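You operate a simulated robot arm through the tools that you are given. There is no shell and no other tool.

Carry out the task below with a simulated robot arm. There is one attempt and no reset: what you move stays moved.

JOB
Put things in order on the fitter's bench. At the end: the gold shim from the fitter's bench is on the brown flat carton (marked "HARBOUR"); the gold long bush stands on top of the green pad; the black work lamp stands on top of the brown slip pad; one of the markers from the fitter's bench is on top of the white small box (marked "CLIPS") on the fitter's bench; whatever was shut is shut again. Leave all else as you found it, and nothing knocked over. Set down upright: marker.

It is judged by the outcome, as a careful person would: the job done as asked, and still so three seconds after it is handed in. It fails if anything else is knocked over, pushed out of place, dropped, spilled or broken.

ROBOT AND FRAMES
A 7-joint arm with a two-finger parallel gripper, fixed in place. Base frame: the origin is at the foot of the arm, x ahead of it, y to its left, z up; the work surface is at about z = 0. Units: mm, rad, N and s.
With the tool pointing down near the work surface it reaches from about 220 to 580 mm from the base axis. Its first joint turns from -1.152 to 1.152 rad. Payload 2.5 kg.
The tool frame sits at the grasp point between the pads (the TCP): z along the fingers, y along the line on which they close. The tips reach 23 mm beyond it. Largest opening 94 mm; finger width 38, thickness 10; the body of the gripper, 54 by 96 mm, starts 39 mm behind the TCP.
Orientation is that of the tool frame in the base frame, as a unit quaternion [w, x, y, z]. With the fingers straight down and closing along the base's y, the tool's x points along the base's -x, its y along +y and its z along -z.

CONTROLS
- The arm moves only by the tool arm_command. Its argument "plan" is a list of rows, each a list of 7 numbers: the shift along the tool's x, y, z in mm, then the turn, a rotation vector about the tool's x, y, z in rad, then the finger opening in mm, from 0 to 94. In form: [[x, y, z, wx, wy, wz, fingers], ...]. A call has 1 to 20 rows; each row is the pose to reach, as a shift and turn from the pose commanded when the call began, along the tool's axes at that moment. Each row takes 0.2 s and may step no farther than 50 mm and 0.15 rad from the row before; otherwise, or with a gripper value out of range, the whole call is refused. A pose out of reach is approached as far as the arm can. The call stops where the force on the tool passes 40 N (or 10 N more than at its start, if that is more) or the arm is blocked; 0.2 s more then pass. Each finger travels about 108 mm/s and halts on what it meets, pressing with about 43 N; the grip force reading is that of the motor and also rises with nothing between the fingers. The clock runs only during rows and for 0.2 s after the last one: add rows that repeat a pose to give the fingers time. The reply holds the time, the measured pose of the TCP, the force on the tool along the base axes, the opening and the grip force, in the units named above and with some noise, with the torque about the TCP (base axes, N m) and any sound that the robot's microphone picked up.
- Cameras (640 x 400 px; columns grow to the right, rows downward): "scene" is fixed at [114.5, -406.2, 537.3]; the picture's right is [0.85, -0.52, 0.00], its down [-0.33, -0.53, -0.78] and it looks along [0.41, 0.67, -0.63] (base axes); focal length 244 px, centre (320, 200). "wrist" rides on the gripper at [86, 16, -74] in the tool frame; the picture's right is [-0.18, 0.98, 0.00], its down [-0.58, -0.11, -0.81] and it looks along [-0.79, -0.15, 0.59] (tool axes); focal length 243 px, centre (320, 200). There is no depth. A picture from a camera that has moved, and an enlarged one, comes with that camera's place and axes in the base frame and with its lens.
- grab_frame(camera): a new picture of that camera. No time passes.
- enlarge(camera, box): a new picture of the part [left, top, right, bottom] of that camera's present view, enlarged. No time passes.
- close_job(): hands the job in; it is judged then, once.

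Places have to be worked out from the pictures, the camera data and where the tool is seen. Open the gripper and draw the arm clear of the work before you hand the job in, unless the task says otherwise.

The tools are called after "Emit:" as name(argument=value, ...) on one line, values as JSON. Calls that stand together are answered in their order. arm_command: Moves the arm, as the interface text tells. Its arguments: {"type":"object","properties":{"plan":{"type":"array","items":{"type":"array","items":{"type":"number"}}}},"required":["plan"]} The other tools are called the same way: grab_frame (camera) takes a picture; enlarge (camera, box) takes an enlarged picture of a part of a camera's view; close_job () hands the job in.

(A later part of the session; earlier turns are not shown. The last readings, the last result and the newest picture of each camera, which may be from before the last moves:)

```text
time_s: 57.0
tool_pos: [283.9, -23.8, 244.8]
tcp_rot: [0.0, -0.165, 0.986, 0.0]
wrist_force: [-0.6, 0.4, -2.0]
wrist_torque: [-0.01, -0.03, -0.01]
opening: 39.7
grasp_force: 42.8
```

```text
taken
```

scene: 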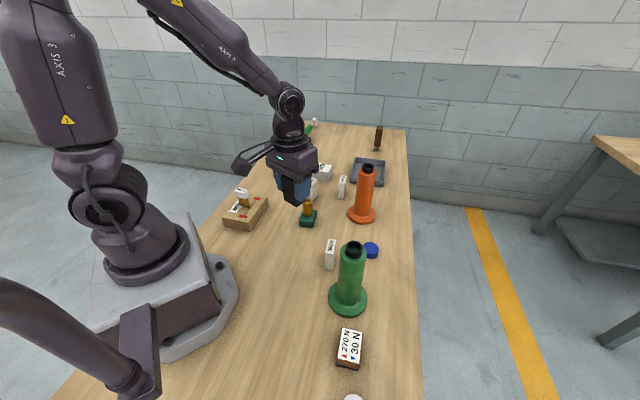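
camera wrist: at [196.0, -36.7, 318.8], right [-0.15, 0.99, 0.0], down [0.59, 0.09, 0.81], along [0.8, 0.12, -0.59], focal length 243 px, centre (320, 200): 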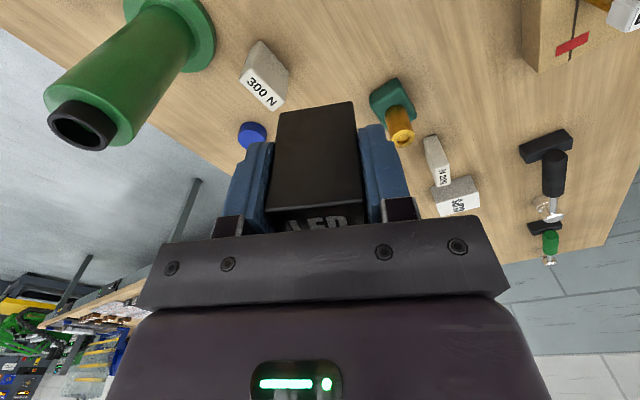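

Lamp still held (39.7 mm). I continue to above the slip pad near (262, -272), turning to 45.6°.

Emit:
arm_command(plan=[[1.6, -3.6, 0, 0, 0, 0.018, 10], [4.9, -10.9, 0, 0, 0, 0.053, 10], [9.7, -21.8, 0, 0, 0, 0.106, 10], [16.2, -36.4, 0, 0, 0, 0.177, 10], [24.4, -54.6, 0, 0, 0, 0.266, 10], [34.1, -76.4, 0, 0, 0, 0.372, 10], [44.7, -100.1, 0, 0, 0, 0.487, 10], [55.2, -123.8, 0, 0, 0, 0.602, 10], [65.8, -147.4, 0, 0, 0, 0.717, 10], [75.5, -169.3, 0, 0, 0, 0.824, 10], [83.6, -187.5, 0, 0, 0, 0.912, 10], [90.1, -202, 0, 0, 0, 0.983, 10], [95, -212.9, 0, 0, 0, 1.036, 10], [98.7, -221.1, 0, 0, 0, 1.076, 10], [100.7, -225.7, 0, 0, 0, 1.098, 10], [101.5, -227.5, 0, 0, 0, 1.107, 10]])

Emit:
grab_frame(camera="wrist")

Emit:
grab_frame(camera="scene")

Emit:
enlarge(camera="scene", box=[310, 310, 400, 400])

```text
time_s: 60.4
tool_pos: [260.9, -272.3, 243.9]
tcp_rot: [-0.001, 0.378, 0.926, -0.001]
wrist_force: [0.1, 0.0, -0.7]
wrist_torque: [-0.02, 0.0, 0.0]
opening: 39.3
grasp_force: 43.1
```

```text
taken
camera wrist: at [210.4, -199.8, 318.4], right [0.82, 0.57, 0.0], down [0.34, -0.49, 0.81], along [0.46, -0.66, -0.59], focal length 243 px, centre (320, 200)
```

wrist: 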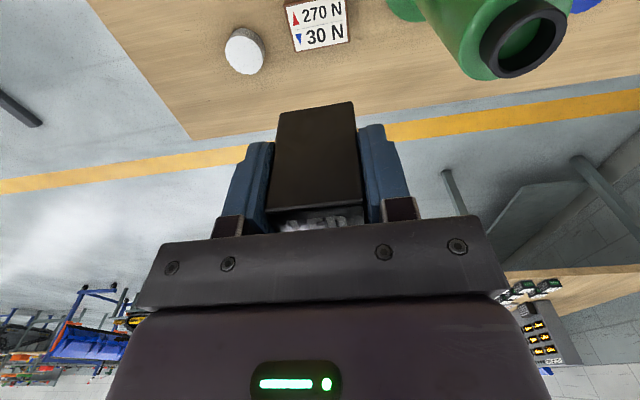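

```text
taken
```

scene: 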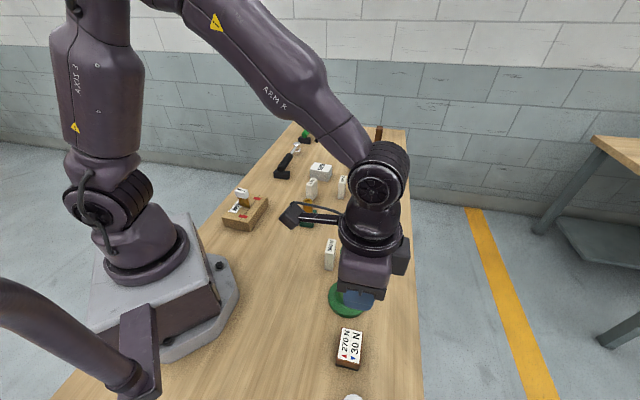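

```text
4.44 times, centred on (355, 355) of scene
camera zoom: at [114.5, -406.2, 537.3], right [0.85, -0.52, 0.0], down [-0.33, -0.53, -0.78], along [0.41, 0.67, -0.63], focal length 1084 px, centre (164, -489)
```

zoom: 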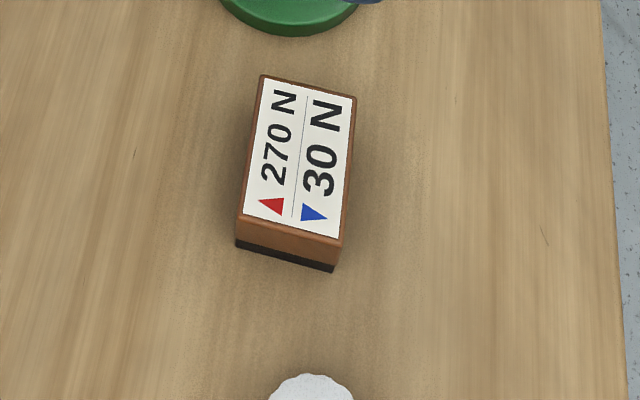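

I enlarge the wrist view of the slip pad to measure its position and turn.

Emit:
enlarge(camera="wrist", box=[230, 0, 390, 110])

```text
3.64 times, centred on (310, 55) of wrist
camera zoom: at [210.4, -199.8, 318.4], right [0.82, 0.57, 0.0], down [0.34, -0.49, 0.81], along [0.46, -0.66, -0.59], focal length 882 px, centre (356, 727)
```

zoom: 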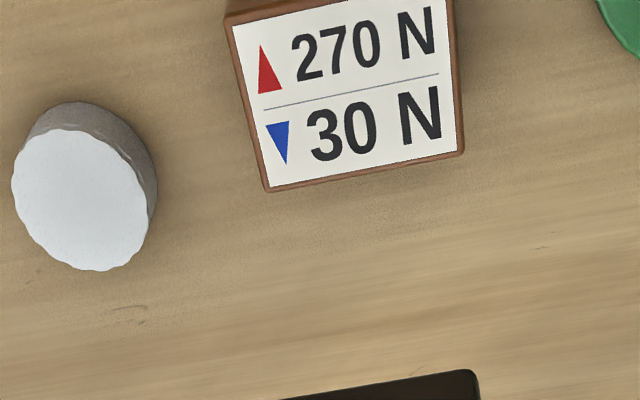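

Pad centre is ≈(261.4, -274), top ~z 32–35, turned 45° as assumed. I correct ~1 mm and lower the lamp to a few mm above it.

Emit:
arm_command(plan=[[0.4, -0.8, 4, 0, 0, 0, 10], [0.4, -0.8, 12, 0, 0, 0, 10], [0.4, -0.8, 24, 0, 0, 0, 10], [0.4, -0.8, 38, 0, 0, 0, 10], [0.4, -0.8, 52, 0, 0, 0, 10], [0.4, -0.8, 66, 0, 0, 0, 10], [0.4, -0.8, 80, 0, 0, 0, 10], [0.4, -0.8, 94, 0, 0, 0, 10], [0.4, -0.8, 108, 0, 0, 0, 10], [0.4, -0.8, 122, 0, 0, 0, 10], [0.4, -0.8, 134, 0, 0, 0, 10], [0.4, -0.8, 144, 0, 0, 0, 10], [0.4, -0.8, 151, 0, 0, 0, 10], [0.4, -0.8, 156, 0, 0, 0, 10], [0.4, -0.8, 159, 0, 0, 0, 10], [0.4, -0.8, 160, 0, 0, 0, 10]])

Emit:
grab_frame(camera="wrist")

Emit:
enlarge(camera="scene", box=[300, 290, 410, 400])

```text
time_s: 63.8
tool_pos: [260.5, -273.5, 84.8]
tcp_rot: [0.0, 0.378, 0.926, 0.0]
wrist_force: [0.1, -1.2, -1.4]
wrist_torque: [-0.03, -0.01, 0.0]
opening: 39.6
grasp_force: 42.5
```

```text
taken
camera wrist: at [209.8, -200.1, 159.2], right [0.82, 0.57, 0.0], down [0.34, -0.48, 0.81], along [0.46, -0.66, -0.59], focal length 243 px, centre (320, 200)
```

wrist: 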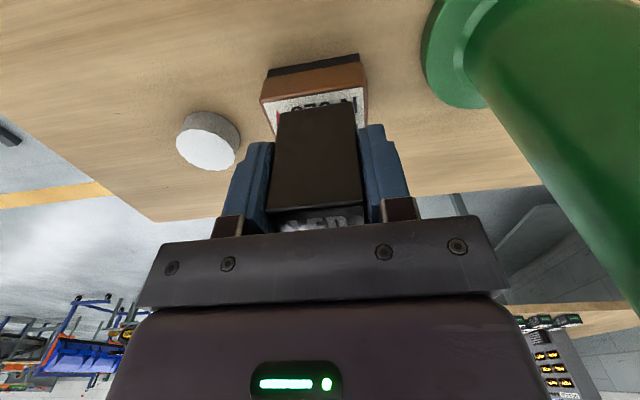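

```text
3.64 times, centred on (355, 345) of scene
camera zoom: at [114.5, -406.2, 537.3], right [0.85, -0.52, 0.0], down [-0.33, -0.53, -0.78], along [0.41, 0.67, -0.63], focal length 887 px, centre (193, -327)
```

zoom: 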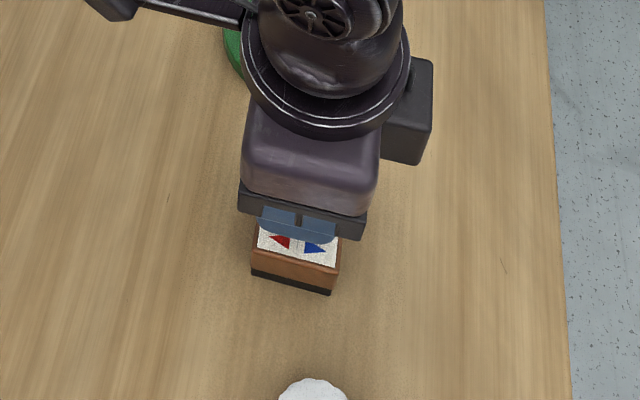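

About 5–10 mm to go and laterally centred. I lower in 1 mm steps watching the force.

Emit:
arm_command(plan=[[0, 0, 1, 0, 0, 0, 10], [0, 0, 2, 0, 0, 0, 10], [0, 0, 3, 0, 0, 0, 10], [0, 0, 4, 0, 0, 0, 10]])

Emit:
enlarge(camera="wrist", box=[220, 40, 420, 180])

```text
time_s: 64.8
tool_pos: [261.8, -273.2, 80.0]
tcp_rot: [0.0, 0.379, 0.926, 0.0]
wrist_force: [0.3, -0.3, -1.1]
wrist_torque: [0.02, -0.04, 0.04]
opening: 39.5
grasp_force: 43.0
```

```text
2.86 times, centred on (320, 110) of wrist
camera zoom: at [209.7, -200.0, 154.9], right [0.82, 0.57, 0.0], down [0.34, -0.48, 0.81], along [0.46, -0.66, -0.59], focal length 693 px, centre (320, 457)
```

zoom: 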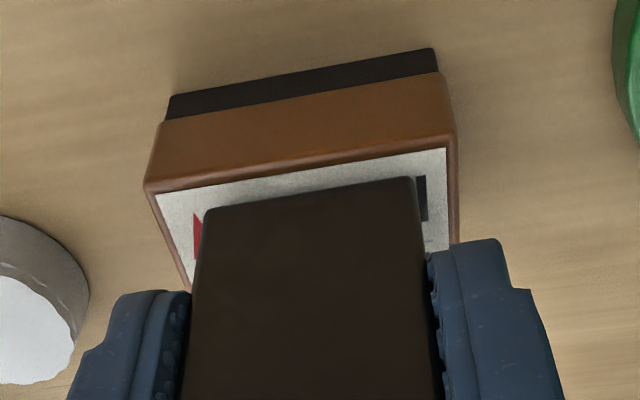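

No contact yet; the lamp looks well inside the pad's outline. I continue down in small steps.

Emit:
arm_command(plan=[[0, 0, 0.7, 0, 0, 0, 10], [0, 0, 1.4, 0, 0, 0, 10], [0, 0, 2.1, 0, 0, 0, 10]])

```text
time_s: 65.6
tool_pos: [259.7, -271.6, 78.2]
tcp_rot: [0.0, 0.378, 0.926, 0.0]
wrist_force: [-0.3, -0.1, -1.4]
wrist_torque: [-0.03, 0.01, 0.03]
opening: 39.6
grasp_force: 42.9
```

Still free (force about -1 N). I go down another 2 mm in small steps.

Emit:
arm_command(plan=[[0, 0, 0.7, 0, 0, 0, 10], [0, 0, 1.4, 0, 0, 0, 10], [0, 0, 2.0, 0, 0, 0, 10]])

Emit:
enlarge(camera="wrist", box=[220, 40, 420, 180])

```text
time_s: 66.4
tool_pos: [260.8, -272.3, 76.8]
tcp_rot: [0.0, 0.378, 0.926, -0.001]
wrist_force: [-4.4, 4.1, 19.5]
wrist_torque: [0.2, 0.29, -0.02]
opening: 39.6
grasp_force: 43.6
```

```text
2.86 times, centred on (320, 110) of wrist
camera zoom: at [209.9, -199.9, 151.5], right [0.82, 0.57, 0.0], down [0.34, -0.48, 0.81], along [0.46, -0.66, -0.59], focal length 693 px, centre (320, 457)
```

zoom: 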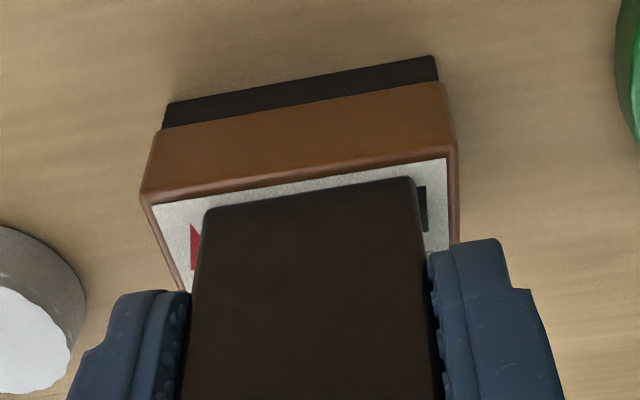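

Contact at 19.5 N. I ease up slightly to unload before opening.

Emit:
arm_command(plan=[[0, 0, -0.3, 0, 0, 0, 10], [0, 0, -0.6, 0, 0, 0, 10], [0, 0, -0.6, 0, 0, 0, 10]])

```text
time_s: 67.2
tool_pos: [261.1, -271.9, 76.3]
tcp_rot: [0.0, 0.378, 0.926, -0.001]
wrist_force: [-0.4, 1.9, 9.5]
wrist_torque: [0.11, 0.03, 0.01]
opening: 39.7
grasp_force: 43.4
```

Emit:
arm_command(plan=[[0, 0, -0.3, 0, 0, 0, 10], [0, 0, -0.5, 0, 0, 0, 10], [0, 0, -0.5, 0, 0, 0, 10]])

```text
time_s: 68.0
tool_pos: [261.1, -271.3, 77.4]
tcp_rot: [-0.001, 0.378, 0.926, 0.0]
wrist_force: [0.3, 0.5, -1.0]
wrist_torque: [-0.04, 0.0, 0.02]
opening: 39.4
grasp_force: 42.7
```

Nearly weightless contact (the lamp is a fraction of a millimetre above the pad). I lower 0.3 mm and open the fingers gently.

Emit:
arm_command(plan=[[0, 0, 0.3, 0, 0, 0, 10], [0, 0, 0.3, 0, 0, 0, 38], [0, 0, 0.3, 0, 0, 0, 41], [0, 0, 0.3, 0, 0, 0, 46], [0, 0, 0.3, 0, 0, 0, 52], [0, 0, 0.3, 0, 0, 0, 58]])

Emit:
grab_frame(camera="wrist")

Emit:
enlarge(camera="wrist", box=[220, 40, 420, 180])

```text
time_s: 69.4
tool_pos: [258.7, -272.8, 78.0]
tcp_rot: [-0.001, 0.378, 0.926, 0.0]
wrist_force: [0.1, 0.5, 0.2]
wrist_torque: [-0.03, -0.02, 0.01]
opening: 57.8
grasp_force: 0.0
```

```text
taken
camera wrist: at [209.7, -200.0, 151.8], right [0.82, 0.57, 0.0], down [0.34, -0.48, 0.81], along [0.46, -0.66, -0.59], focal length 243 px, centre (320, 200)
```

wrist: 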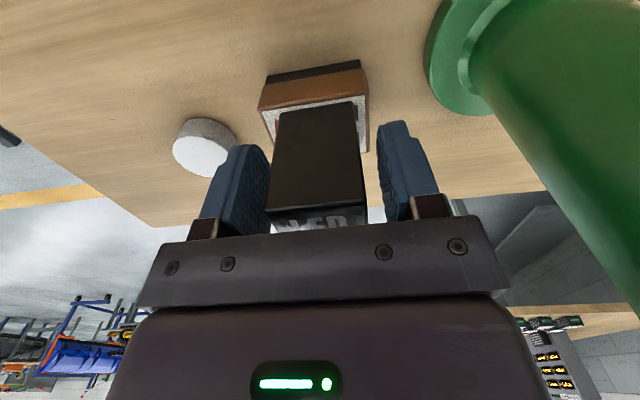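

```text
2.86 times, centred on (320, 110) of wrist
camera zoom: at [209.7, -200.0, 151.8], right [0.82, 0.57, 0.0], down [0.34, -0.48, 0.81], along [0.46, -0.66, -0.59], focal length 693 px, centre (320, 457)
```

zoom: 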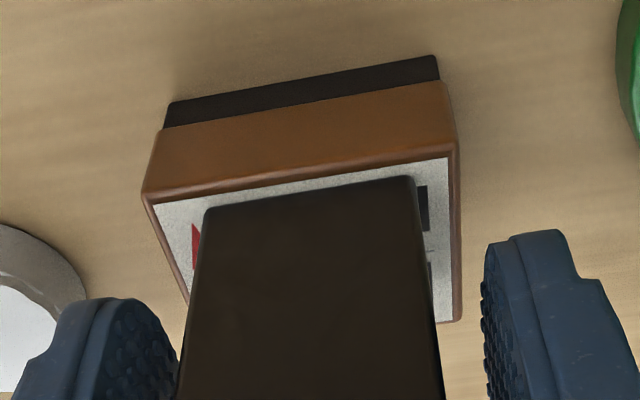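

The lamp stands on the slip pad. I rise straight up well clear and check it with the scene camera.

Emit:
arm_command(plan=[[0, 0, -10, 0, 0, 0, 60], [0, 0, -30, 0, 0, 0, 60], [0, 0, -60, 0, 0, 0, 60], [0, 0, -100, 0, 0, 0, 60], [0, 0, -140, 0, 0, 0, 60], [0, 0, -175, 0, 0, 0, 60]])

Emit:
grab_frame(camera="wrist")

Emit:
grab_frame(camera="scene")

Emit:
enlarge(camera="scene", box=[310, 290, 400, 390])

```text
time_s: 70.8
tool_pos: [260.2, -270.9, 252.2]
tcp_rot: [-0.001, 0.378, 0.926, 0.0]
wrist_force: [-0.6, -0.6, 0.5]
wrist_torque: [0.04, -0.01, 0.03]
opening: 59.9
grasp_force: 0.1
```

```text
taken
camera wrist: at [208.9, -199.9, 326.7], right [0.82, 0.57, 0.0], down [0.34, -0.48, 0.81], along [0.46, -0.66, -0.59], focal length 243 px, centre (320, 200)
```

wrist: 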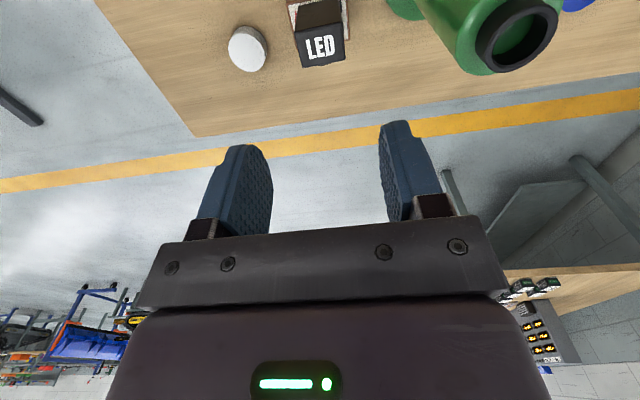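

```text
taken
```

scene: 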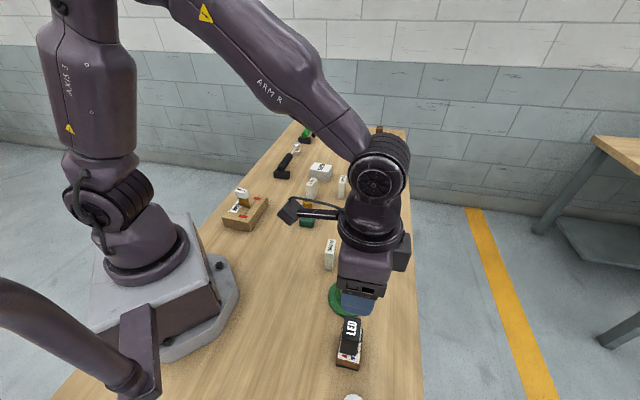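

```text
4.00 times, centred on (355, 340) of scene
camera zoom: at [114.5, -406.2, 537.3], right [0.85, -0.52, 0.0], down [-0.33, -0.53, -0.78], along [0.41, 0.67, -0.63], focal length 976 px, centre (180, -360)
```

zoom: 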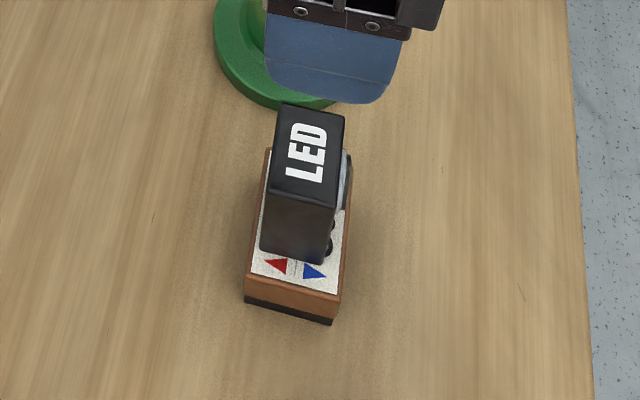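

The lamp stands well on the slip pad. Before choosing the marker I look at background signs and remaining items in the current view for clues.

Emit:
enlarge(camera="wrist", box=[0, 270, 150, 400])

Emit:
enlarge(camera="wrist", box=[490, 260, 640, 400])

Emit:
enlarge(camera="wrist", box=[380, 0, 640, 120])

Emit:
enlarge(camera="scene", box=[290, 110, 420, 230])

```text
3.08 times, centred on (75, 335) of wrist
camera zoom: at [208.9, -199.9, 326.7], right [0.82, 0.57, 0.0], down [0.34, -0.48, 0.81], along [0.46, -0.66, -0.59], focal length 746 px, centre (1074, -215)
```

zoom: 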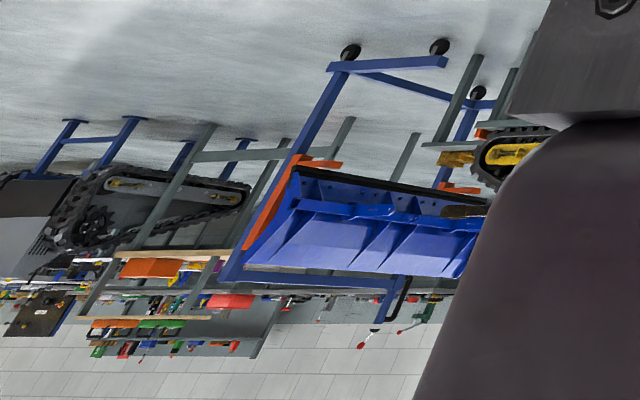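

```text
2.86 times, centred on (565, 330) of wrist
camera zoom: at [208.9, -199.9, 326.7], right [0.82, 0.57, 0.0], down [0.34, -0.48, 0.81], along [0.46, -0.66, -0.59], focal length 693 px, centre (-380, -171)
```

zoom: 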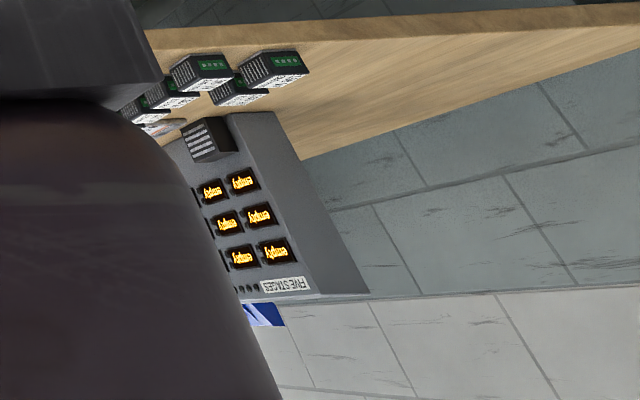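

```text
2.46 times, centred on (510, 60) of wrist
camera zoom: at [208.9, -199.9, 326.7], right [0.82, 0.57, 0.0], down [0.34, -0.48, 0.81], along [0.46, -0.66, -0.59], focal length 597 px, centre (-148, 545)
```

zoom: 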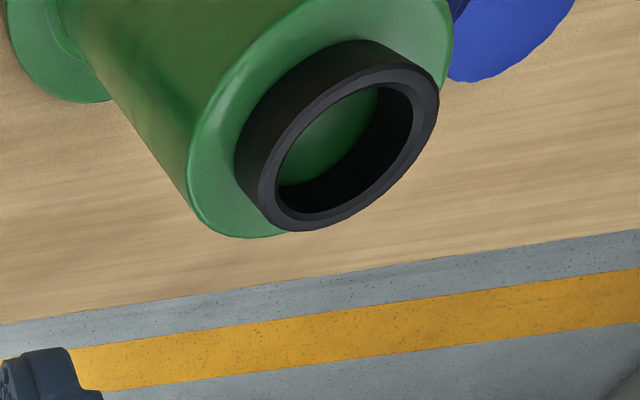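

```text
3.33 times, centred on (355, 170) of scene
camera zoom: at [114.5, -406.2, 537.3], right [0.85, -0.52, 0.0], down [-0.33, -0.53, -0.78], along [0.41, 0.67, -0.63], focal length 813 px, centre (203, 300)
```

zoom: 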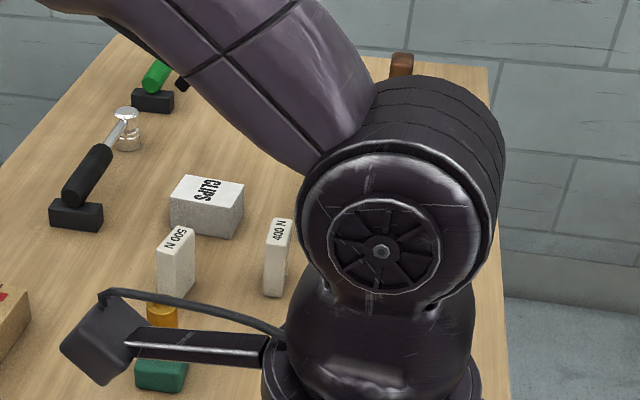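

Labels give no explicit clue yet. I fly (empty) toward the far side above the 400/500 N blocks and CLIPS, turning the tool back to 125°, to examine these and test the reach.

Emit:
arm_command(plan=[[13.3, 37.7, 0, 0, 0, -0.107, 60], [26.6, 75.4, 0, 0, 0, -0.213, 60], [39.8, 113.1, 0, 0, 0, -0.32, 60], [53.1, 150.9, 0, 0, 0, -0.426, 60], [66.4, 188.6, 0, 0, 0, -0.533, 60], [79.7, 226.3, 0, 0, 0, -0.64, 60], [92.9, 264, 0, 0, 0, -0.746, 60], [106.2, 301.7, 0, 0, 0, -0.853, 60], [119.5, 339.4, 0, 0, 0, -0.96, 60], [132.8, 377.2, 0, 0, 0, -1.066, 60], [146, 414.9, 0, 0, 0, -1.173, 60], [159.3, 452.6, 0, 0, 0, -1.279, 60], [172.6, 490.3, 0, 0, 0, -1.386, 60]])

Emit:
grab_frame(camera="wrist")

Emit:
grab_frame(camera="scene")

Emit:
enlarge(camera="wrist", box=[200, 0, 440, 150])

```text
time_s: 73.6
tool_pos: [480.4, 198.7, 251.7]
tcp_rot: [0.0, -0.302, 0.953, 0.0]
wrist_force: [-0.6, 0.6, 0.3]
wrist_torque: [-0.03, 0.01, -0.01]
opening: 59.9
grasp_force: 0.0
```

```text
taken
camera wrist: at [400.4, 163.0, 326.2], right [-0.41, 0.91, 0.0], down [0.54, 0.25, 0.81], along [0.73, 0.33, -0.59], focal length 243 px, centre (320, 200)
```

wrist: 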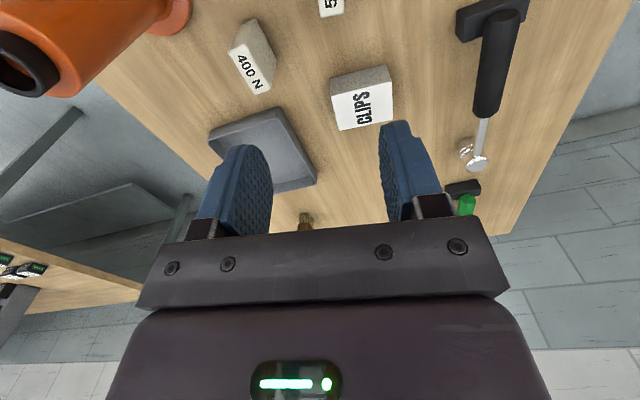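

```text
taken
```

scene: 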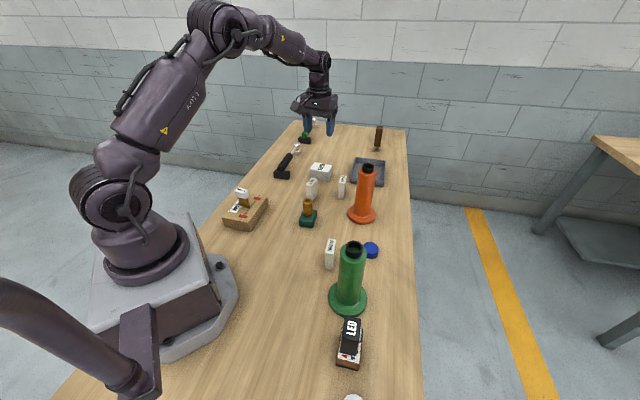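

```text
2.67 times, centred on (320, 75) of wrist
camera zoom: at [400.4, 163.0, 326.2], right [-0.41, 0.91, 0.0], down [0.54, 0.25, 0.81], along [0.73, 0.33, -0.59], focal length 647 px, centre (320, 533)
```

zoom: 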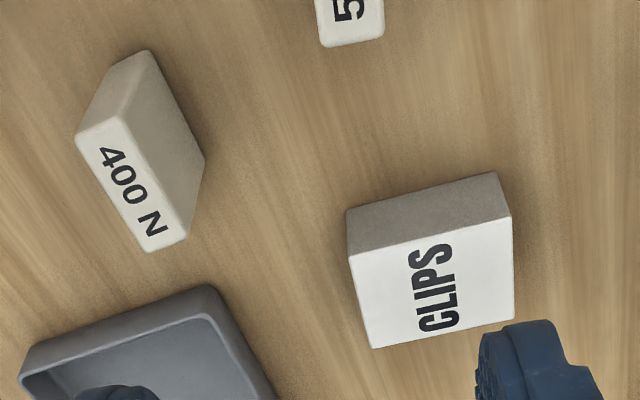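

From this view CLIPS's top centre is ≈(543, 288), 75 x 53 mm, so only something with a small footprint fits on it; the flanged cones (90 mm flange) don't, while the three upright labelled white blocks (300/400/500 N, 20 x 49 mm) do, so I take these as the markers. I test the arm's reach near CLIPS at a lower height.

Emit:
arm_command(plan=[[-29, 12, 0, 0, 0, 0, 60], [-58, 24, 0, 0, 0, 0, 60], [-87, 36.6, 0, 0, 0, 0, 60], [-87, 36.6, 40, 0, 0, 0, 60], [-87, 36.6, 80, 0, 0, 0, 60], [-87, 36.6, 120, 0, 0, 0, 60], [-87, 36.6, 140, 0, 0, 0, 60]])

Emit:
grab_frame(camera="wrist")

```text
time_s: 75.2
tool_pos: [531.2, 279.6, 111.5]
tcp_rot: [-0.001, -0.301, 0.954, 0.0]
wrist_force: [-0.8, -0.1, 0.7]
wrist_torque: [-0.01, 0.03, 0.02]
opening: 60.0
grasp_force: 0.0
out of reach, approached as far as the arm can: row 3
```

```text
taken
camera wrist: at [450.8, 242.9, 186.5], right [-0.41, 0.91, 0.0], down [0.54, 0.25, 0.81], along [0.73, 0.33, -0.59], focal length 243 px, centre (320, 200)
```

wrist: 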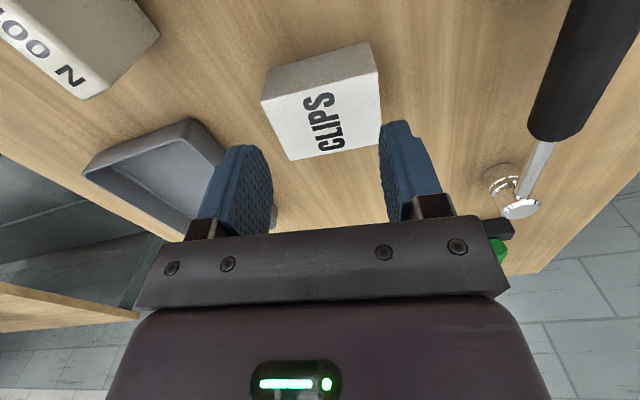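

It reached r≈600 at z=111. I test a bit further: the box centre at z≈91.

Emit:
arm_command(plan=[[-7, 0, 10, 0, 0, 0, 60], [-14.7, 0, 20, 0, 0, 0, 60], [-14.7, 0, 20, 0, 0, 0, 60]])

Emit:
grab_frame(camera="wrist")

Emit:
enlarge(camera="wrist", box=[0, 0, 260, 160])

```text
time_s: 76.0
tool_pos: [531.7, 280.0, 98.6]
tcp_rot: [0.0, -0.3, 0.954, 0.0]
wrist_force: [-0.2, -0.3, 0.5]
wrist_torque: [-0.02, 0.01, 0.01]
opening: 60.1
grasp_force: 0.0
out of reach, approached as far as the arm can: row 1, 2, 3
```

```text
taken
camera wrist: at [450.7, 244.5, 172.3], right [-0.41, 0.91, 0.0], down [0.54, 0.24, 0.81], along [0.73, 0.33, -0.59], focal length 243 px, centre (320, 200)
```

wrist: 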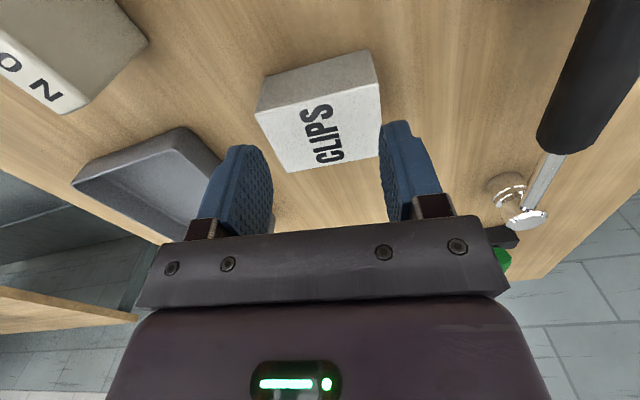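

```text
2.46 times, centred on (130, 80) of wrist
camera zoom: at [450.7, 244.5, 172.3], right [-0.41, 0.91, 0.0], down [0.54, 0.24, 0.81], along [0.73, 0.33, -0.59], focal length 597 px, centre (788, 495)
```

zoom: 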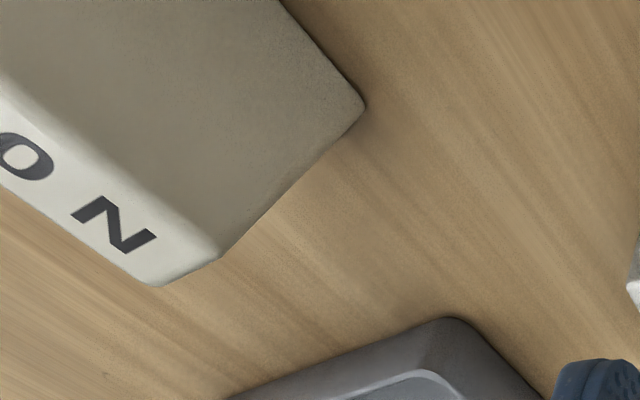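

The straight-down limit is r≈601 near CLIPS. The 500 N marker is at ≈(447.5, 191), long axis ~33.5°; I'll hold it 11 mm off-centre (towards me) so it can sit near the middle of the box. I rise and go above it.

Emit:
arm_command(plan=[[0, 0, -25, 0, 0, 0, 60], [0, 0, -50, 0, 0, 0, 60], [33, -6, -60, 0, 0, 0, 60], [66, -12, -60, 0, 0, 0, 60], [99, -18, -60, 0, 0, 0, 60], [131, -24, -60, 0, 0, 0.026, 54]])

Emit:
grab_frame(camera="wrist")

Emit:
enlarge(camera="wrist", box=[240, 0, 400, 110])

```text
time_s: 77.4
tool_pos: [437.2, 185.1, 159.9]
tcp_rot: [0.002, -0.289, 0.957, 0.0]
wrist_force: [0.0, 0.6, 0.3]
wrist_torque: [0.03, 0.02, -0.06]
opening: 53.8
grasp_force: 0.0
```

```text
taken
camera wrist: at [356.0, 151.1, 233.7], right [-0.39, 0.92, 0.0], down [0.54, 0.23, 0.81], along [0.74, 0.31, -0.59], focal length 243 px, centre (320, 200)
```

wrist: 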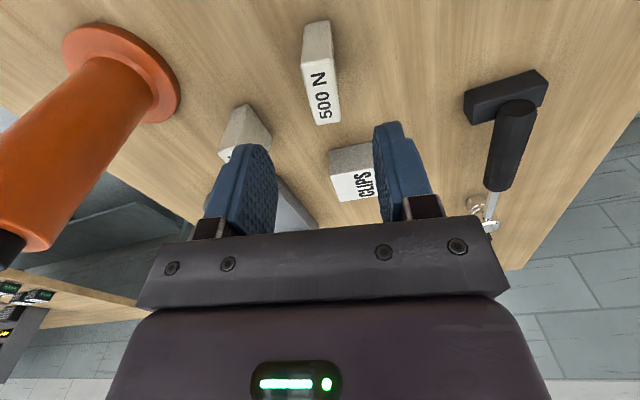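

```text
3.64 times, centred on (320, 55) of wrist
camera zoom: at [356.0, 151.1, 233.7], right [-0.39, 0.92, 0.0], down [0.54, 0.23, 0.81], along [0.74, 0.31, -0.59], focal length 882 px, centre (320, 727)
```

zoom: 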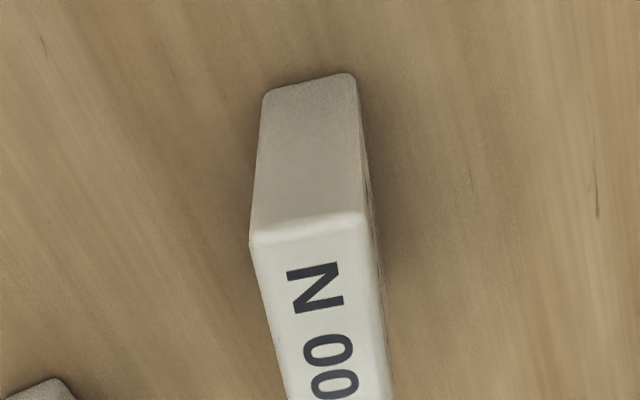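

The block's centre refines to ≈(446.5, 190.7), long axis 32.5°; the TCP is already 11 mm nearer along it. I lower to z≈40 with fingers at 46.

Emit:
arm_command(plan=[[0, 0, 20, 0, 0, 0.019, 46], [0, 0, 55, 0, 0, 0.019, 46], [0, 0, 85, 0, 0, 0.019, 46], [0, 0, 108, 0, 0, 0.019, 46], [0, 0, 120, 0, 0, 0.019, 46]])

Emit:
grab_frame(camera="wrist")

Emit:
enlarge(camera="scene", box=[250, 130, 370, 230])

```text
time_s: 78.6
tool_pos: [436.7, 185.9, 38.4]
tcp_rot: [0.0, -0.28, 0.96, 0.0]
wrist_force: [-0.5, 1.0, 0.6]
wrist_torque: [-0.01, -0.01, 0.01]
opening: 45.8
grasp_force: 0.0
```

```text
taken
camera wrist: at [355.2, 153.4, 112.3], right [-0.37, 0.93, 0.0], down [0.55, 0.22, 0.81], along [0.75, 0.3, -0.59], focal length 243 px, centre (320, 200)
```

wrist: 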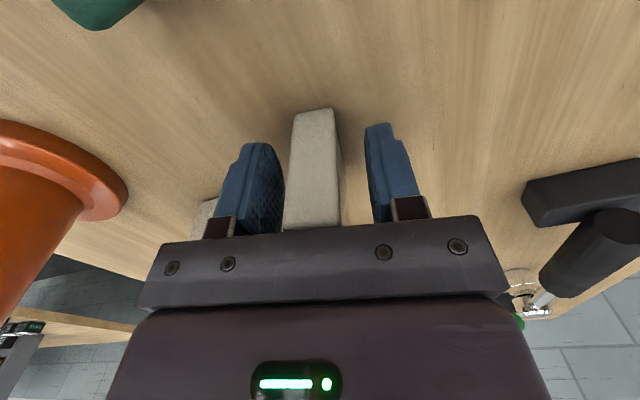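

```text
4.00 times, centred on (310, 180) of scene
camera zoom: at [114.5, -406.2, 537.3], right [0.85, -0.52, 0.0], down [-0.33, -0.53, -0.78], along [0.41, 0.67, -0.63], focal length 976 px, centre (360, 280)
```

zoom: 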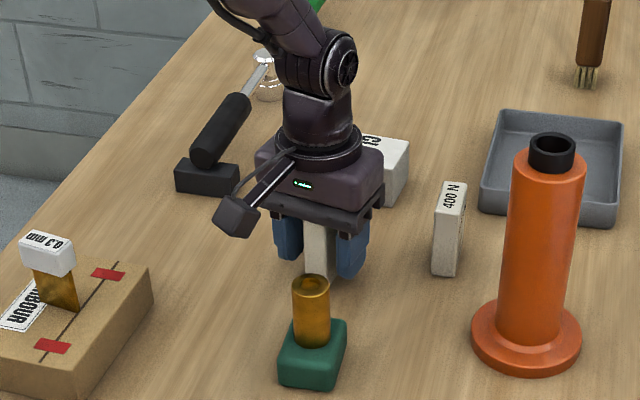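

The marker is between the pads, ~1.5 mm off-centre. I shift by that and close gently.

Emit:
arm_command(plan=[[0, -1.5, 0, 0, 0, 0, 40], [0, -1.5, 0, 0, 0, 0, 30], [0, -1.5, 0, 0, 0, 0, 22], [0, -1.5, 0, 0, 0, 0, 0], [0, -1.5, 0, 0, 0, 0, 0]])

Emit:
enlarge(camera="wrist", box=[200, 80, 440, 240])

```text
time_s: 79.8
tool_pos: [438.4, 184.5, 37.1]
tcp_rot: [0.0, -0.279, 0.96, 0.0]
wrist_force: [0.3, 0.7, 0.0]
wrist_torque: [0.03, 0.01, 0.0]
opening: 21.3
grasp_force: 43.3
```

```text
2.50 times, centred on (320, 160) of wrist
camera zoom: at [356.2, 151.9, 112.5], right [-0.37, 0.93, 0.0], down [0.55, 0.22, 0.81], along [0.75, 0.3, -0.59], focal length 606 px, centre (320, 300)
```

zoom: 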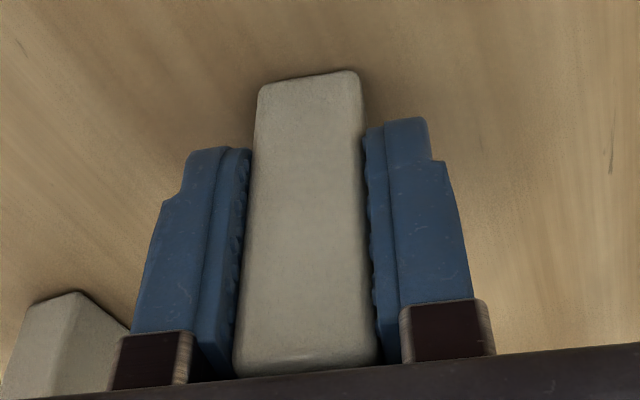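

Gripped at ~21 mm. I lift very slowly by 6 mm to see whether this block is free and how heavy it is.

Emit:
arm_command(plan=[[0, 0, -0.5, 0, 0, 0, 0], [0, 0, -1, 0, 0, 0, 0], [0, 0, -2, 0, 0, 0, 0], [0, 0, -3, 0, 0, 0, 0], [0, 0, -4.5, 0, 0, 0, 0], [0, 0, -6, 0, 0, 0, 0]])

Emit:
enlarge(camera="wrist", box=[200, 80, 440, 240])

Emit:
enlarge(camera="scene", box=[280, 150, 350, 210])

```text
time_s: 81.2
tool_pos: [438.1, 185.2, 44.6]
tcp_rot: [0.001, -0.278, 0.96, 0.001]
wrist_force: [0.4, -0.1, -0.8]
wrist_torque: [0.04, 0.0, 0.0]
opening: 21.3
grasp_force: 42.8
```

```text
2.50 times, centred on (320, 160) of wrist
camera zoom: at [356.3, 151.7, 118.9], right [-0.37, 0.93, 0.0], down [0.55, 0.22, 0.81], along [0.75, 0.3, -0.59], focal length 606 px, centre (320, 300)
```

zoom: 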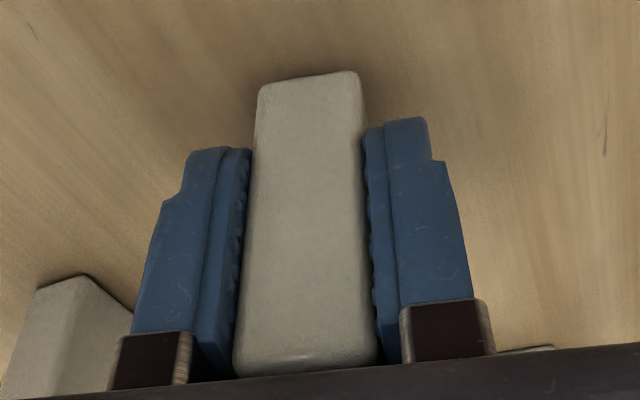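

```text
6.67 times, centred on (315, 180) of scene
camera zoom: at [114.5, -406.2, 537.3], right [0.85, -0.52, 0.0], down [-0.33, -0.53, -0.78], along [0.41, 0.67, -0.63], focal length 1627 px, centre (353, 333)
```

zoom: 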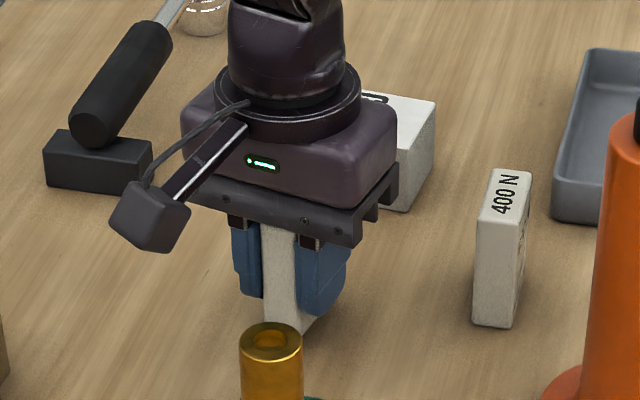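

The block is free and light (about 1 N), so it can be carried. I raise it slowly to clear the CLIPS box.

Emit:
arm_command(plan=[[0, 0, -2, 0, 0, 0, 0], [0, 0, -5, 0, 0, 0, 0], [0, 0, -9, 0, 0, 0, 0], [0, 0, -14, 0, 0, 0, 0], [0, 0, -20, 0, 0, 0, 0], [0, 0, -26, 0, 0, 0, 0], [0, 0, -32, 0, 0, 0, 0], [0, 0, -38, 0, 0, 0, 0], [0, 0, -44, 0, 0, 0, 0], [0, 0, -50, 0, 0, 0, 0], [0, 0, -56, 0, 0, 0, 0], [0, 0, -60, 0, 0, 0, 0], [0, 0, -63, 0, 0, 0, 0], [0, 0, -65, 0, 0, 0, 0], [0, 0, -66, 0, 0, 0, 0]])

Emit:
grab_frame(camera="wrist")

Emit:
enlarge(camera="wrist", box=[200, 80, 440, 240])

```text
time_s: 84.4
tool_pos: [439.2, 184.7, 109.0]
tcp_rot: [0.0, -0.278, 0.961, -0.001]
wrist_force: [0.4, 0.2, -0.5]
wrist_torque: [-0.01, 0.02, -0.01]
opening: 21.3
grasp_force: 43.8
```

```text
taken
camera wrist: at [356.3, 151.8, 184.7], right [-0.37, 0.93, 0.0], down [0.55, 0.22, 0.81], along [0.75, 0.3, -0.59], focal length 243 px, centre (320, 200)
```

wrist: 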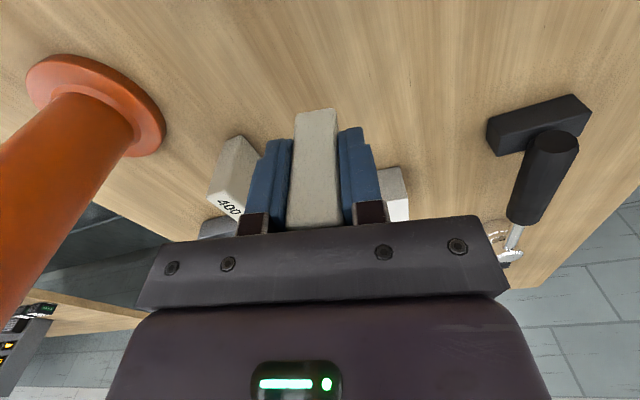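

```text
2.50 times, centred on (320, 160) of wrist
camera zoom: at [356.3, 151.8, 184.7], right [-0.37, 0.93, 0.0], down [0.55, 0.22, 0.81], along [0.75, 0.3, -0.59], focal length 606 px, centre (320, 300)
```

zoom: 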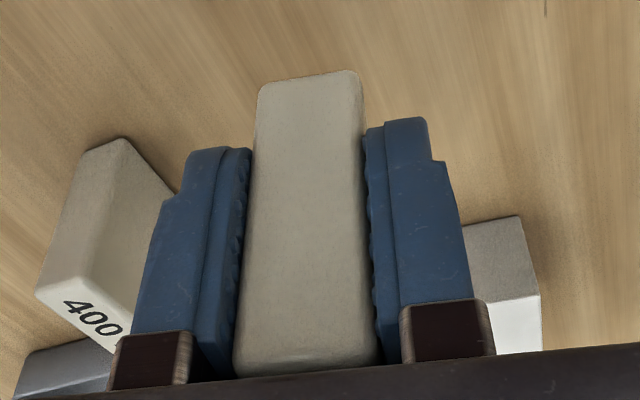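

Held well. I carry it to above CLIPS with a gentle ramp, turning 6.5° to line up with the box.

Emit:
arm_command(plan=[[-1, 0.3, 0, 0, 0, -0.001, 0], [-3.8, 1.2, 0, 0, 0, -0.003, 0], [-8.6, 2.7, 0, 0, 0, -0.008, 0], [-15.3, 4.7, 0, 0, 0, -0.013, 0], [-23.9, 7.4, 0, 0, 0, -0.021, 0], [-34.4, 10.6, 0, 0, 0, -0.03, 0], [-45.9, 14.2, 0, 0, 0, -0.04, 0], [-57.4, 17.7, 0, 0, 0, -0.05, 0], [-68.9, 21.3, 0, 0, 0, -0.06, 0], [-80.3, 24.8, 0, 0, 0, -0.07, 0], [-91.8, 28.4, 0, 0, 0, -0.08, 0], [-102.3, 31.6, 0, 0, 0, -0.09, 0], [-110.9, 34.3, 0, 0, 0, -0.097, 0], [-117.6, 36.4, 0, 0, 0, -0.103, 0], [-122.4, 37.8, 0, 0, 0, -0.107, 0], [-126.2, 39, 0, 0, 0, -0.11, 0], [-128.1, 39.6, 0, 0, 0, -0.112, 0], [-129.1, 39.9, 0, 0, 0, -0.113, 0]])

Emit:
grab_frame(camera="wrist")

Emit:
enlarge(camera="wrist", box=[200, 40, 440, 200])

Emit:
enlarge(camera="scene", box=[270, 120, 370, 210])

```text
time_s: 88.2
tool_pos: [526.9, 287.4, 110.2]
tcp_rot: [0.0, -0.333, 0.943, 0.0]
wrist_force: [-0.5, -0.8, -0.9]
wrist_torque: [0.01, 0.0, -0.04]
opening: 21.2
grasp_force: 42.7
```

```text
taken
camera wrist: at [448.5, 246.2, 184.7], right [-0.47, 0.88, 0.0], down [0.52, 0.28, 0.81], along [0.71, 0.38, -0.59], focal length 243 px, centre (320, 200)
```

wrist: 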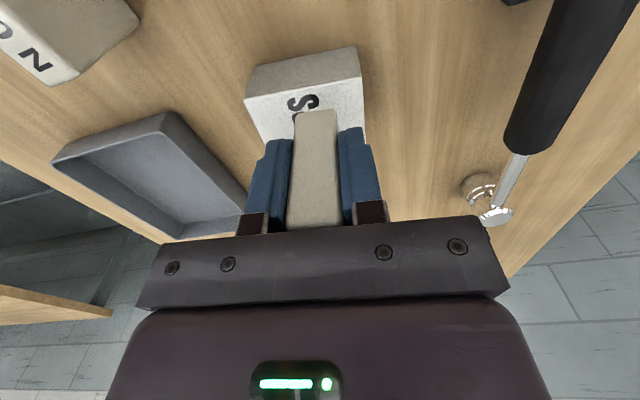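

```text
2.50 times, centred on (320, 120) of wrist
camera zoom: at [448.5, 246.2, 184.7], right [-0.47, 0.88, 0.0], down [0.52, 0.28, 0.81], along [0.71, 0.38, -0.59], focal length 606 px, centre (320, 400)
```

zoom: 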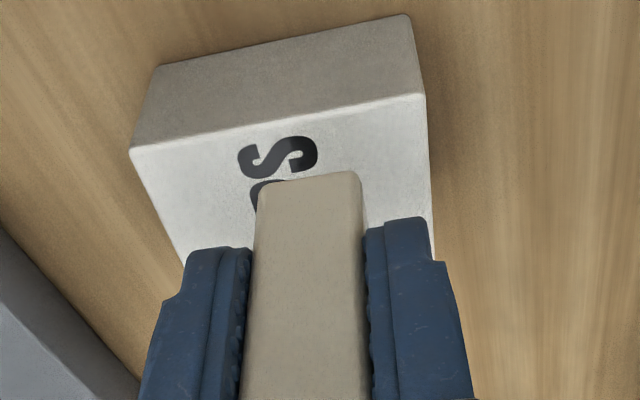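

```text
4.44 times, centred on (320, 165) of scene
camera zoom: at [114.5, -406.2, 537.3], right [0.85, -0.52, 0.0], down [-0.33, -0.53, -0.78], along [0.41, 0.67, -0.63], focal length 1084 px, centre (320, 356)
```

zoom: 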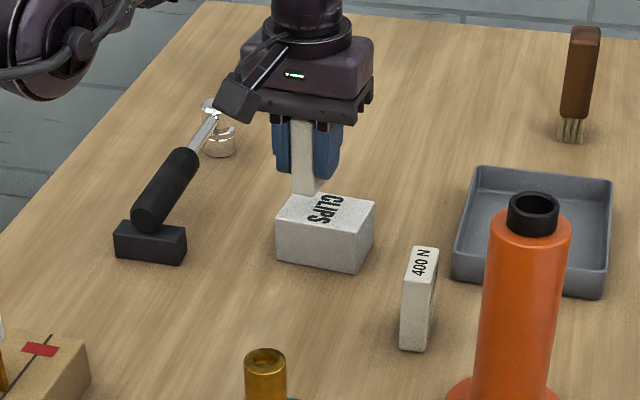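

Projected footprint: the block lands near the middle of the box (about 3 mm overhang at the near edge, centre ~22 mm inside), stable. I lower slowly to just above the box.

Emit:
arm_command(plan=[[0, 0, 1, 0, 0, 0, 0], [0, 0, 4, 0, 0, 0, 0], [0, 0, 8, 0, 0, 0, 0], [0, 0, 13, 0, 0, 0, 0], [0, 0, 18, 0, 0, 0, 0], [0, 0, 22, 0, 0, 0, 0], [0, 0, 24.5, 0, 0, 0, 0], [0, 0, 26, 0, 0, 0, 0]])

Emit:
enlarge(camera="wrist", box=[200, 40, 440, 200])

Emit:
enlarge(camera="scene", box=[290, 140, 350, 190])

```text
time_s: 90.0
tool_pos: [525.2, 288.2, 84.4]
tcp_rot: [-0.001, -0.333, 0.943, 0.0]
wrist_force: [-0.3, -0.2, -0.9]
wrist_torque: [-0.04, 0.0, 0.0]
opening: 21.2
grasp_force: 42.7
```

```text
2.50 times, centred on (320, 120) of wrist
camera zoom: at [448.0, 246.1, 158.9], right [-0.47, 0.88, 0.0], down [0.52, 0.28, 0.81], along [0.71, 0.38, -0.59], focal length 606 px, centre (320, 400)
```

zoom: 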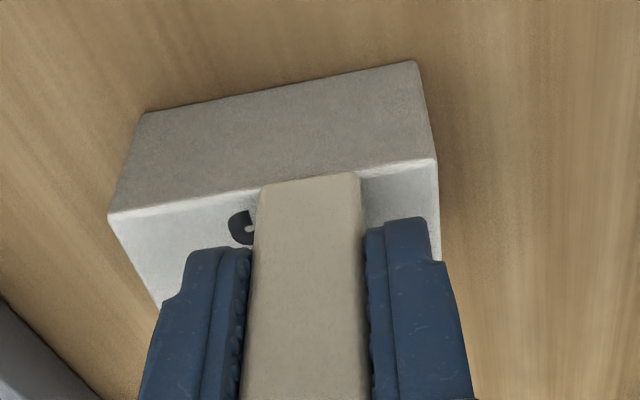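

```text
8.00 times, centred on (320, 165) of scene
camera zoom: at [114.5, -406.2, 537.3], right [0.85, -0.52, 0.0], down [-0.33, -0.53, -0.78], along [0.41, 0.67, -0.63], focal length 1952 px, centre (320, 480)
```

zoom: 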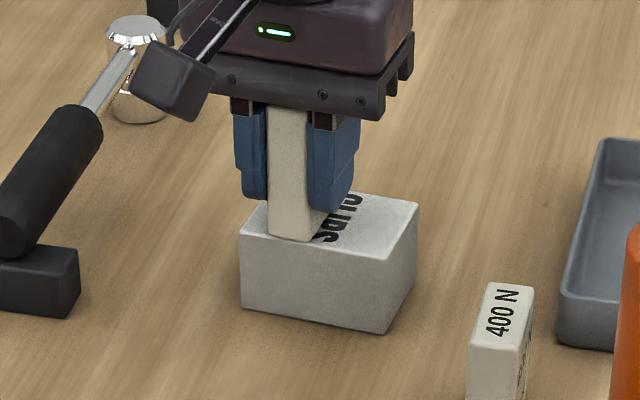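

The block is a few mm above the box with its near end slightly past the edge; I nudge it ~3 mm outward and 4 mm sideways (still clear of contact) to sit more fully on the box.

Emit:
arm_command(plan=[[-0.8, 1, 0, 0, 0, 0, 0], [-1.8, 2.5, 0, 0, 0, 0, 0], [-2.6, 3.6, 0, 0, 0, 0, 0], [-3, 4, 0, 0, 0, 0, 0]])

Emit:
enlarge(camera="wrist", box=[200, 40, 440, 200])

```text
time_s: 91.0
tool_pos: [523.3, 293.3, 83.4]
tcp_rot: [-0.001, -0.334, 0.942, -0.001]
wrist_force: [-0.3, 0.6, 0.5]
wrist_torque: [0.03, -0.01, 0.02]
opening: 21.4
grasp_force: 43.2
```

```text
2.50 times, centred on (320, 120) of wrist
camera zoom: at [445.2, 250.8, 157.8], right [-0.48, 0.88, 0.0], down [0.52, 0.28, 0.8], along [0.71, 0.39, -0.59], focal length 606 px, centre (320, 400)
```

zoom: 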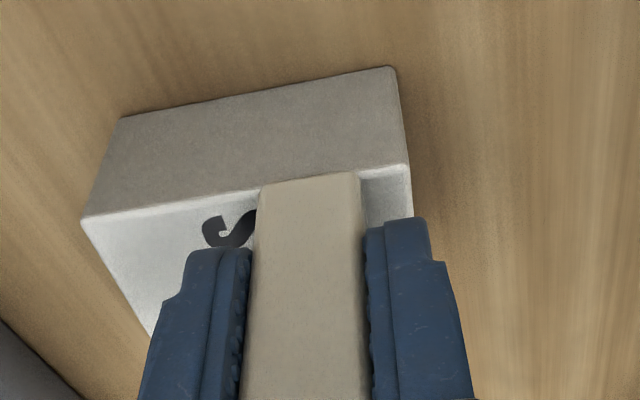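

The overhang is only ~2 mm now; fine. I lower in small steps until contact.

Emit:
arm_command(plan=[[0, 0, 0.7, 0, 0, 0, 0], [0, 0, 1.4, 0, 0, 0, 0], [0, 0, 2.1, 0, 0, 0, 0]])

```text
time_s: 91.8
tool_pos: [523.9, 290.4, 83.2]
tcp_rot: [0.0, -0.332, 0.943, 0.0]
wrist_force: [-1.4, -1.0, 3.8]
wrist_torque: [-0.04, 0.06, -0.01]
opening: 21.4
grasp_force: 42.6
```

Light contact (≈4 N). I release gently here.

Emit:
arm_command(plan=[[0, 0, 0.1, 0, 0, 0, 15], [0, 0, 0.1, 0, 0, 0, 21], [0, 0, 0.1, 0, 0, 0, 24], [0, 0, 0.1, 0, 0, 0, 30], [0, 0, 0.1, 0, 0, 0, 38], [0, 0, 0.1, 0, 0, 0, 44]])

Emit:
grab_frame(camera="wrist")

Emit:
enlarge(camera="scene", box=[290, 140, 350, 190])

```text
time_s: 93.2
tool_pos: [523.9, 292.0, 82.6]
tcp_rot: [-0.001, -0.333, 0.943, 0.001]
wrist_force: [-0.2, 0.9, -1.1]
wrist_torque: [0.0, -0.01, -0.02]
opening: 44.1
grasp_force: 0.0
```

```text
taken
camera wrist: at [446.1, 249.7, 156.7], right [-0.47, 0.88, 0.0], down [0.52, 0.28, 0.81], along [0.71, 0.38, -0.59], focal length 243 px, centre (320, 200)
```

wrist: 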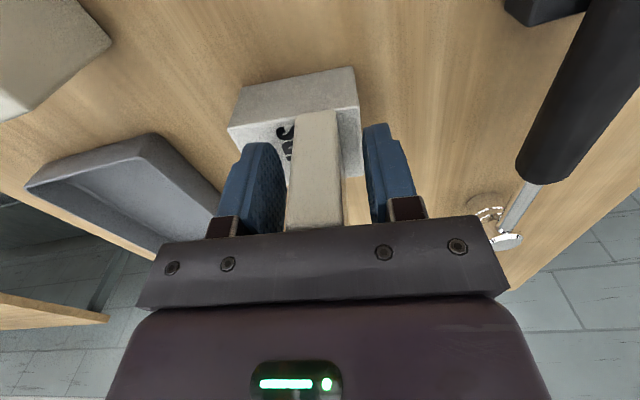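

```text
8.00 times, centred on (320, 165) of scene
camera zoom: at [114.5, -406.2, 537.3], right [0.85, -0.52, 0.0], down [-0.33, -0.53, -0.78], along [0.41, 0.67, -0.63], focal length 1952 px, centre (320, 480)
```

zoom: 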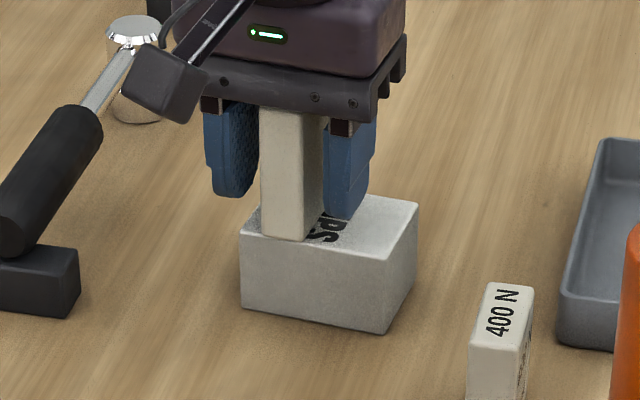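

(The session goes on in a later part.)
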